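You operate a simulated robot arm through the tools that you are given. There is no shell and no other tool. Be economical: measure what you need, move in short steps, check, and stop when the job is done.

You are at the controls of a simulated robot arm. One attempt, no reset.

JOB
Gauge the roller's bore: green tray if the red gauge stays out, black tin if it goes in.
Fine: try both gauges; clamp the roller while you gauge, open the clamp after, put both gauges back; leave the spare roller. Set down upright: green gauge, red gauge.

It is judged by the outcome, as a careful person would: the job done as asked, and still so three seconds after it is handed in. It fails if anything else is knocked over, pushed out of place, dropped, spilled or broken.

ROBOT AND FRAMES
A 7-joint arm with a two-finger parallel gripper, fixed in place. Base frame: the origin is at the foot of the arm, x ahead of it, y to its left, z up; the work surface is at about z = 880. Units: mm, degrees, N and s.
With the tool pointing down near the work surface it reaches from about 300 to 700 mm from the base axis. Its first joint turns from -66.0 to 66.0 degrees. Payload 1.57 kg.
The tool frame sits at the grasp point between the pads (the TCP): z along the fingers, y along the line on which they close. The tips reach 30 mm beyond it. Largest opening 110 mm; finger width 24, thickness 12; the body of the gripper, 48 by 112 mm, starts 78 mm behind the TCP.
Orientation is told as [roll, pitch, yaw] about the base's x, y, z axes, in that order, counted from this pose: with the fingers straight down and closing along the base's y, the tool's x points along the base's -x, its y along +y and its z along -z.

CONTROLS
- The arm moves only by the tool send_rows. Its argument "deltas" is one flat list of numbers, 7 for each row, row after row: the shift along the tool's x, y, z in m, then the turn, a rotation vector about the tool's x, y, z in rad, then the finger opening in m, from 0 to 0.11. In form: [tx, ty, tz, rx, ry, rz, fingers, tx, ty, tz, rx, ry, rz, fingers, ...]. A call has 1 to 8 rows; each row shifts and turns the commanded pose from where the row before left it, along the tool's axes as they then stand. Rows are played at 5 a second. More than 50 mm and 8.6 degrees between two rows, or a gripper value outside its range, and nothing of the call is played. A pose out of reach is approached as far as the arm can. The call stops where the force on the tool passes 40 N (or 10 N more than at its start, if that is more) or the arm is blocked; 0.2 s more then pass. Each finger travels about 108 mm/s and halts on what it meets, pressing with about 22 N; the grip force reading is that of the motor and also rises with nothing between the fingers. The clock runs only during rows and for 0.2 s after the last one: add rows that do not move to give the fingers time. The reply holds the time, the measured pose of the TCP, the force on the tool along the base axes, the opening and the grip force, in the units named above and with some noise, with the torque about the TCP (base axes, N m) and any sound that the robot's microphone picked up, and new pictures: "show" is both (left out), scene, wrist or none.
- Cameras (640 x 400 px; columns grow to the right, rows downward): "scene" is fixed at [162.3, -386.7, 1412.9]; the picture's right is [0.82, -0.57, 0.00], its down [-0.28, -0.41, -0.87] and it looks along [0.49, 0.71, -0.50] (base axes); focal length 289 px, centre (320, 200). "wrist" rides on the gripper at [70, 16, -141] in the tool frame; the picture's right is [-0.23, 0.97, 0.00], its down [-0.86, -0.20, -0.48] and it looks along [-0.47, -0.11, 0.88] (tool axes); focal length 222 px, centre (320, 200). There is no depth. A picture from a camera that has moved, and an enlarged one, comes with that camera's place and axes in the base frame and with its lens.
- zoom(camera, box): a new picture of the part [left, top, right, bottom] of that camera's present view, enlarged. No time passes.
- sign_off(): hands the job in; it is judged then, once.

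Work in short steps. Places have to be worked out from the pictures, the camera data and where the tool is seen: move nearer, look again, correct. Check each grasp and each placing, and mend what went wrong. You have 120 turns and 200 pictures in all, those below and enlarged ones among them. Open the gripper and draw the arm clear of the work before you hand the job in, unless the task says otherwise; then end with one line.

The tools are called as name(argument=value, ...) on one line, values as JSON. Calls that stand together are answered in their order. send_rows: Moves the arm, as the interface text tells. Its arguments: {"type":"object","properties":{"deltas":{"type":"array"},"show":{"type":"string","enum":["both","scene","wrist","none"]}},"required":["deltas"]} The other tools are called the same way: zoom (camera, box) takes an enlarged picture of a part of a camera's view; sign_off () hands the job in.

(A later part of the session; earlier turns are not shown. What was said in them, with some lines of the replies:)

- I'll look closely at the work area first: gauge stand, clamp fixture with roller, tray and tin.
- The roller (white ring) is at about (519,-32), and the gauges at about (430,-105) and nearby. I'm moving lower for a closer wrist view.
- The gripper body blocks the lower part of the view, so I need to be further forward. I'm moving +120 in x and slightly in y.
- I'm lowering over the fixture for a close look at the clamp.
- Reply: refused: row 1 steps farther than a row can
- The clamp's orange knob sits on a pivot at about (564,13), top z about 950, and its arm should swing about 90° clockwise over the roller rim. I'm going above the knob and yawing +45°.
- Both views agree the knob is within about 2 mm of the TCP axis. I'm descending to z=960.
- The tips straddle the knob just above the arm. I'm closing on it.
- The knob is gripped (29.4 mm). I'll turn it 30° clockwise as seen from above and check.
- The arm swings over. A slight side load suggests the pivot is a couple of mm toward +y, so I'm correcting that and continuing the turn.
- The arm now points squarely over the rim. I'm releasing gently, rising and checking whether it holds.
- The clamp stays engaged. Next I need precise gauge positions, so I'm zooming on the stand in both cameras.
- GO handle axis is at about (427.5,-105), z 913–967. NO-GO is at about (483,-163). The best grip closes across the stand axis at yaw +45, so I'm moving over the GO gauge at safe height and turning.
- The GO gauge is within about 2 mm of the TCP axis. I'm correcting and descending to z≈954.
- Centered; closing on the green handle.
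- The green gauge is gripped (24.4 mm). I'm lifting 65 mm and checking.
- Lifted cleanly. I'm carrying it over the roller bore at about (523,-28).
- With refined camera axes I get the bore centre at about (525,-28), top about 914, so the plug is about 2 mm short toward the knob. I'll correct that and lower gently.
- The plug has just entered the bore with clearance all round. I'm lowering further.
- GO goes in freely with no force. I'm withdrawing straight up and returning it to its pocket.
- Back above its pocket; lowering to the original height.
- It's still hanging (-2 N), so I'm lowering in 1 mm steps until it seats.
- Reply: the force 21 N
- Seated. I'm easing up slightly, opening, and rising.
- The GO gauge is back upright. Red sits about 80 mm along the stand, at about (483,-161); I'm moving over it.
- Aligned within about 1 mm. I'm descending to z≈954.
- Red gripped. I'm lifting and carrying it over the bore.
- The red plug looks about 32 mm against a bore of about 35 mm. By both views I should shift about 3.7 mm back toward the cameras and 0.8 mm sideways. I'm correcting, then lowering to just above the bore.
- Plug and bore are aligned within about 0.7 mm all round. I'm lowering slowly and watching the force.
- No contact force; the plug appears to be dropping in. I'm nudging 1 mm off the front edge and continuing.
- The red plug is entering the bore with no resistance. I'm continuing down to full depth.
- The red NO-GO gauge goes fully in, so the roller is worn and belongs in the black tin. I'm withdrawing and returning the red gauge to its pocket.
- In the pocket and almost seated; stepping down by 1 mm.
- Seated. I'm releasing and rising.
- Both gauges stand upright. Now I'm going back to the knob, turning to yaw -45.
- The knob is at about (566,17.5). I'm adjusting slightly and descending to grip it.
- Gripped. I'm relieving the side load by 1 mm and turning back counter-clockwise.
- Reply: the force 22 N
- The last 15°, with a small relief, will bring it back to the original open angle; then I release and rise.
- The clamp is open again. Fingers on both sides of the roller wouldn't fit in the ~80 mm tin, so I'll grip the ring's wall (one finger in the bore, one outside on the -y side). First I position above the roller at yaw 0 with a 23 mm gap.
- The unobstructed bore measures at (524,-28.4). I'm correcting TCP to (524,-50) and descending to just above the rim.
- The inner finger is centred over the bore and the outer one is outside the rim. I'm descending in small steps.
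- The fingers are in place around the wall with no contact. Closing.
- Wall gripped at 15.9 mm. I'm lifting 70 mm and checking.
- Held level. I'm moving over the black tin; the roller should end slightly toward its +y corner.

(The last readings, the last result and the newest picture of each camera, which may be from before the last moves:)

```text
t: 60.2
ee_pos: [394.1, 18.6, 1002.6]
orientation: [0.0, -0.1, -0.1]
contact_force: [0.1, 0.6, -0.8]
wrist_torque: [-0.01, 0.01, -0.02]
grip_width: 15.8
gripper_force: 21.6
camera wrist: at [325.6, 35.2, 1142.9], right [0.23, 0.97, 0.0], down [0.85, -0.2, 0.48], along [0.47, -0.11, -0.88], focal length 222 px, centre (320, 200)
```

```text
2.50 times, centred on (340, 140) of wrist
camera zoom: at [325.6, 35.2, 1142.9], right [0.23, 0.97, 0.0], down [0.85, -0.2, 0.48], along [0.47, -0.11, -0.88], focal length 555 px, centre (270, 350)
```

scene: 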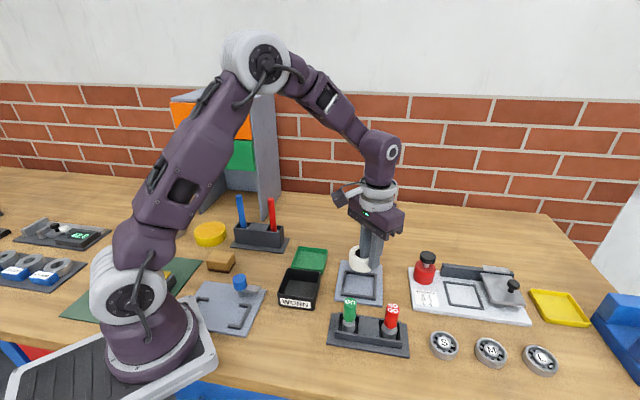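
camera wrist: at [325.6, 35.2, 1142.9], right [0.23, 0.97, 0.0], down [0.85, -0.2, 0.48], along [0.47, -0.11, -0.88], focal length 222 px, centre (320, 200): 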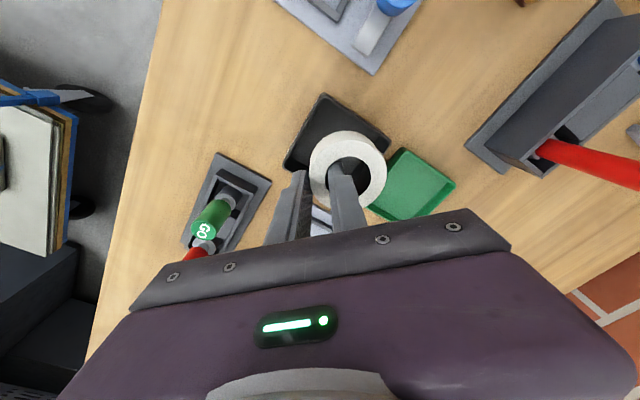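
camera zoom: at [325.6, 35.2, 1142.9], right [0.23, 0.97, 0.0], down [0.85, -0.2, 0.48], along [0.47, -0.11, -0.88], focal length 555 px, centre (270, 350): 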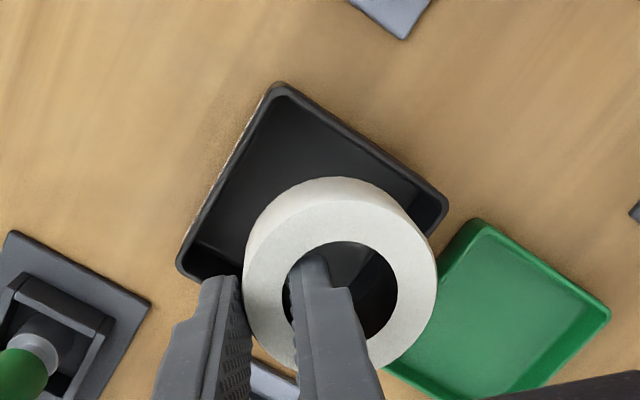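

Tin centre is (396,35) by both cameras, and the roller is at (394,41). I'm shifting x by +2 mm and lowering partway.

send_rows(deltas=[-0.0022, 0, 0, 0, 0, 0, 0.006, 0, 0, 0.02, 0, 0, 0, 0.006, 0, 0, 0.015, 0, 0, 0, 0.006, 0, 0, 0.01, 0, 0, 0, 0.006, 0, 0, 0, 0, 0, 0, 0.006], show="none")

zoom(camera="scene", box=[265, 230, 345, 310])

zoom(camera="wrist", box=[240, 60, 440, 220])

```text
t: 61.4
ee_pos: [398.1, 19.4, 957.0]
orientation: [0.0, 0.0, 0.0]
contact_force: [-0.6, 0.4, -1.3]
wrist_torque: [-0.03, -0.01, -0.04]
grip_width: 15.9
gripper_force: 22.1
```

```text
5.00 times, centred on (305, 270) of scene
camera zoom: at [162.3, -386.7, 1412.9], right [0.82, -0.57, 0.0], down [-0.28, -0.41, -0.87], along [0.49, 0.71, -0.5], focal length 1445 px, centre (395, -150)
```

zoom: 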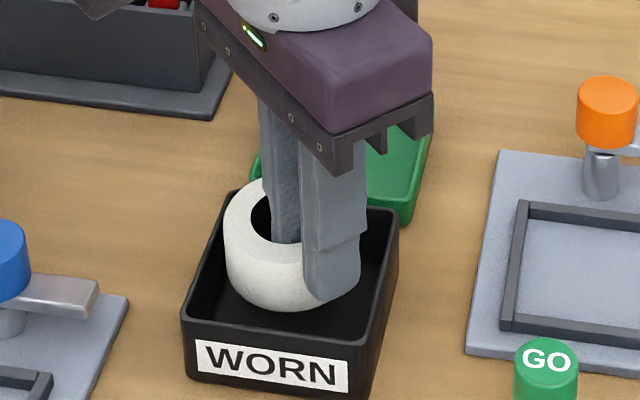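

```text
2.50 times, centred on (340, 140) of wrist
camera zoom: at [328.8, 35.2, 1098.0], right [0.23, 0.97, 0.0], down [0.86, -0.2, 0.48], along [0.47, -0.11, -0.88], focal length 555 px, centre (270, 350)
```

zoom: 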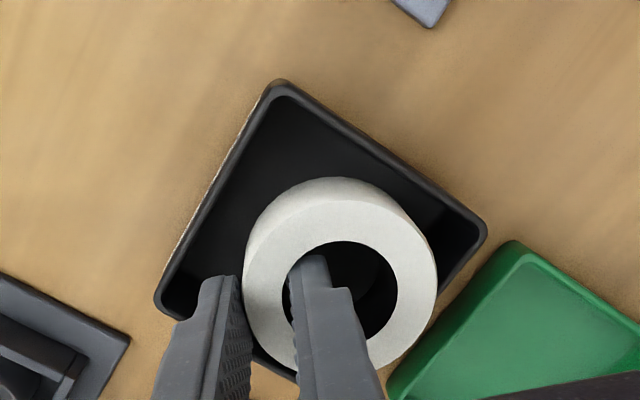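

Relative to the tin in the wrist picture, the roller is about 2.5 mm too far in +x, so I'm undoing that and lowering further.

send_rows(deltas=[0.0025, 0, 0, 0, 0, 0, 0.006, 0, 0, 0.008, 0, 0, 0, 0.006, 0, 0, 0.008, 0, 0, 0, 0.006, 0, 0, 0.005, 0, 0, 0, 0.006, 0, 0, 0, 0, 0, 0, 0.006], show="none")

zoom(camera="scene", box=[265, 230, 345, 310])

zoom(camera="wrist", box=[240, 60, 440, 220])

```text
t: 62.6
ee_pos: [396.0, 18.7, 935.3]
orientation: [0.0, 0.0, -0.1]
contact_force: [0.9, -0.2, -1.4]
wrist_torque: [-0.02, -0.02, 0.01]
grip_width: 15.8
gripper_force: 22.2
```

```text
5.00 times, centred on (305, 270) of scene
camera zoom: at [162.3, -386.7, 1412.9], right [0.82, -0.57, 0.0], down [-0.28, -0.41, -0.87], along [0.49, 0.71, -0.5], focal length 1445 px, centre (395, -150)
```

zoom: 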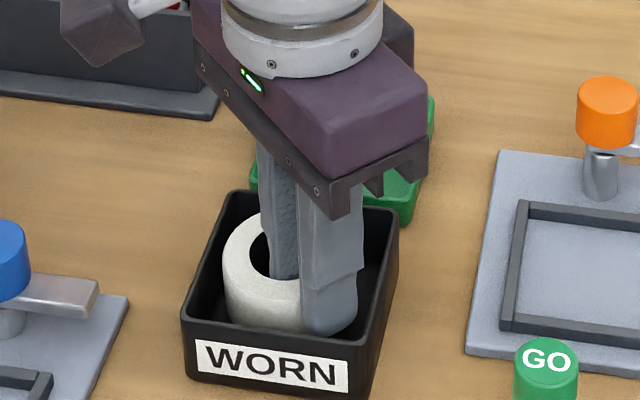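

```text
2.50 times, centred on (340, 140) of wrist
camera zoom: at [326.5, 34.6, 1077.4], right [0.23, 0.97, 0.0], down [0.86, -0.2, 0.48], along [0.47, -0.11, -0.88], focal length 555 px, centre (270, 350)
```

zoom: 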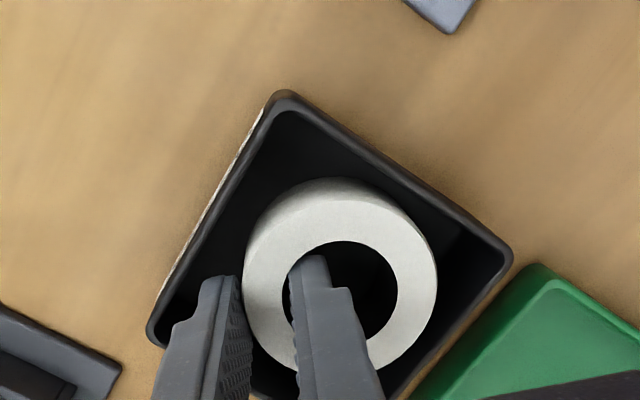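

Roller and finger are clear of all walls. I'm lowering in 1 mm steps to the floor.

send_rows(deltas=[0, 0, 0.002, 0, 0, 0, 0.006, 0, 0, 0.001, 0, 0, 0, 0.006, 0, 0, 0, 0, 0, 0, 0.006], show="none")

send_rows(deltas=[0, 0, 0.001, 0, 0, 0, 0.006, 0, 0, 0, 0, 0, 0, 0.006], show="none")

send_rows(deltas=[0, 0, 0.001, 0, 0, 0, 0.006, 0, 0, 0, 0, 0, 0, 0.006], show="none")

```text
t: 63.4
ee_pos: [396.4, 18.6, 933.1]
orientation: [0.0, 0.0, 0.0]
contact_force: [-0.7, 0.0, -1.9]
wrist_torque: [-0.03, -0.01, -0.01]
grip_width: 15.8
gripper_force: 22.2
```

```text
t: 64.0
ee_pos: [395.7, 18.1, 932.7]
orientation: [0.0, -0.1, -0.1]
contact_force: [-0.5, 0.7, -1.0]
wrist_torque: [0.0, -0.05, 0.0]
grip_width: 15.9
gripper_force: 22.0
```

```text
t: 64.6
ee_pos: [396.3, 18.7, 931.1]
orientation: [-0.1, 0.0, 0.0]
contact_force: [0.1, -0.1, -1.9]
wrist_torque: [-0.02, -0.02, 0.0]
grip_width: 15.9
gripper_force: 22.0
```

send_rows(deltas=[0, 0, 0.001, 0, 0, 0, 0.006, 0, 0, 0, 0, 0, 0, 0.006], show="none")

send_rows(deltas=[0, 0, 0.001, 0, 0, 0, 0.006, 0, 0, 0, 0, 0, 0, 0.006], show="none")

```text
t: 65.2
ee_pos: [395.2, 17.6, 930.2]
orientation: [0.0, 0.0, 0.1]
contact_force: [0.3, 0.0, -0.7]
wrist_torque: [-0.06, 0.0, 0.01]
grip_width: 15.7
gripper_force: 21.9
```

```text
t: 65.8
ee_pos: [397.1, 18.1, 929.3]
orientation: [0.1, 0.0, 0.0]
contact_force: [-0.6, 0.1, -1.0]
wrist_torque: [0.0, 0.01, 0.03]
grip_width: 15.8
gripper_force: 21.8
```

Still no contact (at 929); continuing in 1 mm steps.

send_rows(deltas=[0, 0, 0.001, 0, 0, 0, 0.006, 0, 0, 0, 0, 0, 0, 0.006], show="none")

send_rows(deltas=[0, 0, 0.001, 0, 0, 0, 0.006, 0, 0, 0, 0, 0, 0, 0.006], show="none")

```text
t: 66.4
ee_pos: [396.1, 18.3, 928.6]
orientation: [-0.1, 0.0, 0.0]
contact_force: [-0.7, 0.2, -1.0]
wrist_torque: [0.02, -0.04, -0.02]
grip_width: 16.0
gripper_force: 22.3
```

```text
t: 67.0
ee_pos: [396.5, 18.4, 926.1]
orientation: [0.0, 0.0, 0.0]
contact_force: [-3.4, -1.0, 19.6]
wrist_torque: [-0.05, 0.04, 0.07]
grip_width: 15.8
gripper_force: 21.7
```

Floor contact. I'm easing 0.5 mm, opening just to 21 mm, and rising straight up.

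send_rows(deltas=[0, 0, -0.0006, 0, 0, 0, 0.006, 0, 0, 0, 0, 0, 0, 0.018, 0, 0, 0, 0, 0, 0, 0.0205, 0, 0, 0, 0, 0, 0, 0.0205], show="none")

zoom(camera="wrist", box=[240, 60, 440, 220])

```text
t: 68.0
ee_pos: [396.3, 19.0, 926.4]
orientation: [0.0, 0.0, 0.1]
contact_force: [-0.5, -0.3, -0.1]
wrist_torque: [0.01, -0.02, 0.0]
grip_width: 20.4
gripper_force: 0.0
```

```text
2.50 times, centred on (340, 140) of wrist
camera zoom: at [326.7, 34.6, 1068.8], right [0.23, 0.97, 0.0], down [0.86, -0.2, 0.48], along [0.47, -0.11, -0.88], focal length 555 px, centre (270, 350)
```

zoom: 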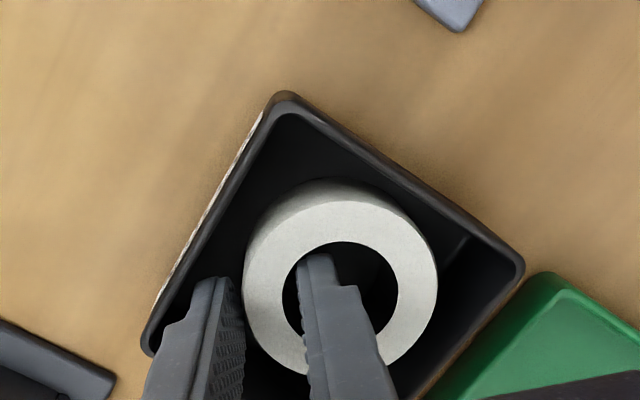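

Released with both fingers clear. I'm rising slowly, then well clear.

send_rows(deltas=[0, 0, -0.006, 0, 0, 0, 0.0205, 0, 0, -0.01, 0, 0, 0, 0.0205, 0, 0, -0.02, 0, 0, 0, 0.0205, 0, 0, -0.04, 0, 0, 0, 0.0205, 0, 0, -0.045, 0, 0, 0, 0.04, 0, 0, -0.045, 0, 0, 0, 0.06, 0, 0, -0.045, 0, 0, 0, 0.08, 0, 0, 0, 0, 0, 0, 0.08])

zoom(camera="scene", box=[250, 220, 430, 370])

```text
t: 69.8
ee_pos: [397.5, 17.9, 1139.0]
orientation: [-0.1, 0.0, -0.1]
contact_force: [0.5, -0.5, 0.2]
wrist_torque: [0.01, 0.01, -0.02]
grip_width: 79.8
gripper_force: 0.1
camera wrist: at [327.5, 34.3, 1280.2], right [0.23, 0.97, 0.0], down [0.85, -0.2, 0.48], along [0.47, -0.11, -0.88], focal length 222 px, centre (320, 200)
```

scene: 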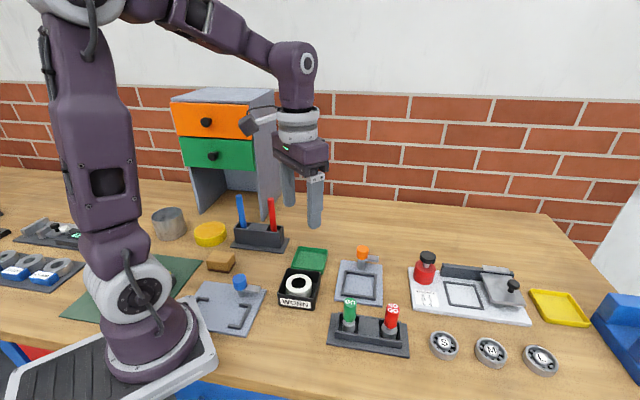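
wrist: 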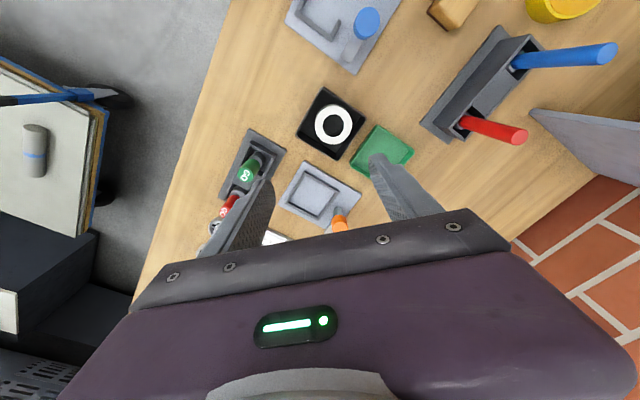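

```text
2.67 times, centred on (340, 295) of scene
camera zoom: at [162.2, -386.7, 1412.9], right [0.82, -0.57, 0.0], down [-0.28, -0.41, -0.87], along [0.49, 0.71, -0.5], focal length 771 px, centre (267, -53)
```

zoom: 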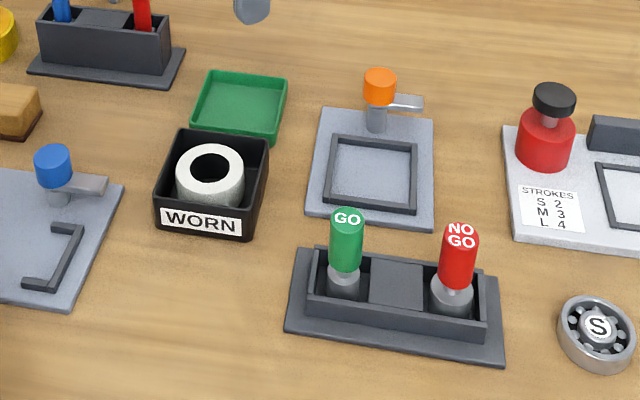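

The roller lies flat in the black tin, both gauges are upright in their pockets, the clamp is open, and the arm is clear. Handing in.

sign_off()

```text
The job is handed in.
```

The red gauge went fully into the bore, so the roller is worn and is now in the black tin; both gauges were tried with the roller clamped, then stood upright in their pockets, the clamp is open, and I never saw or touched a spare roller.
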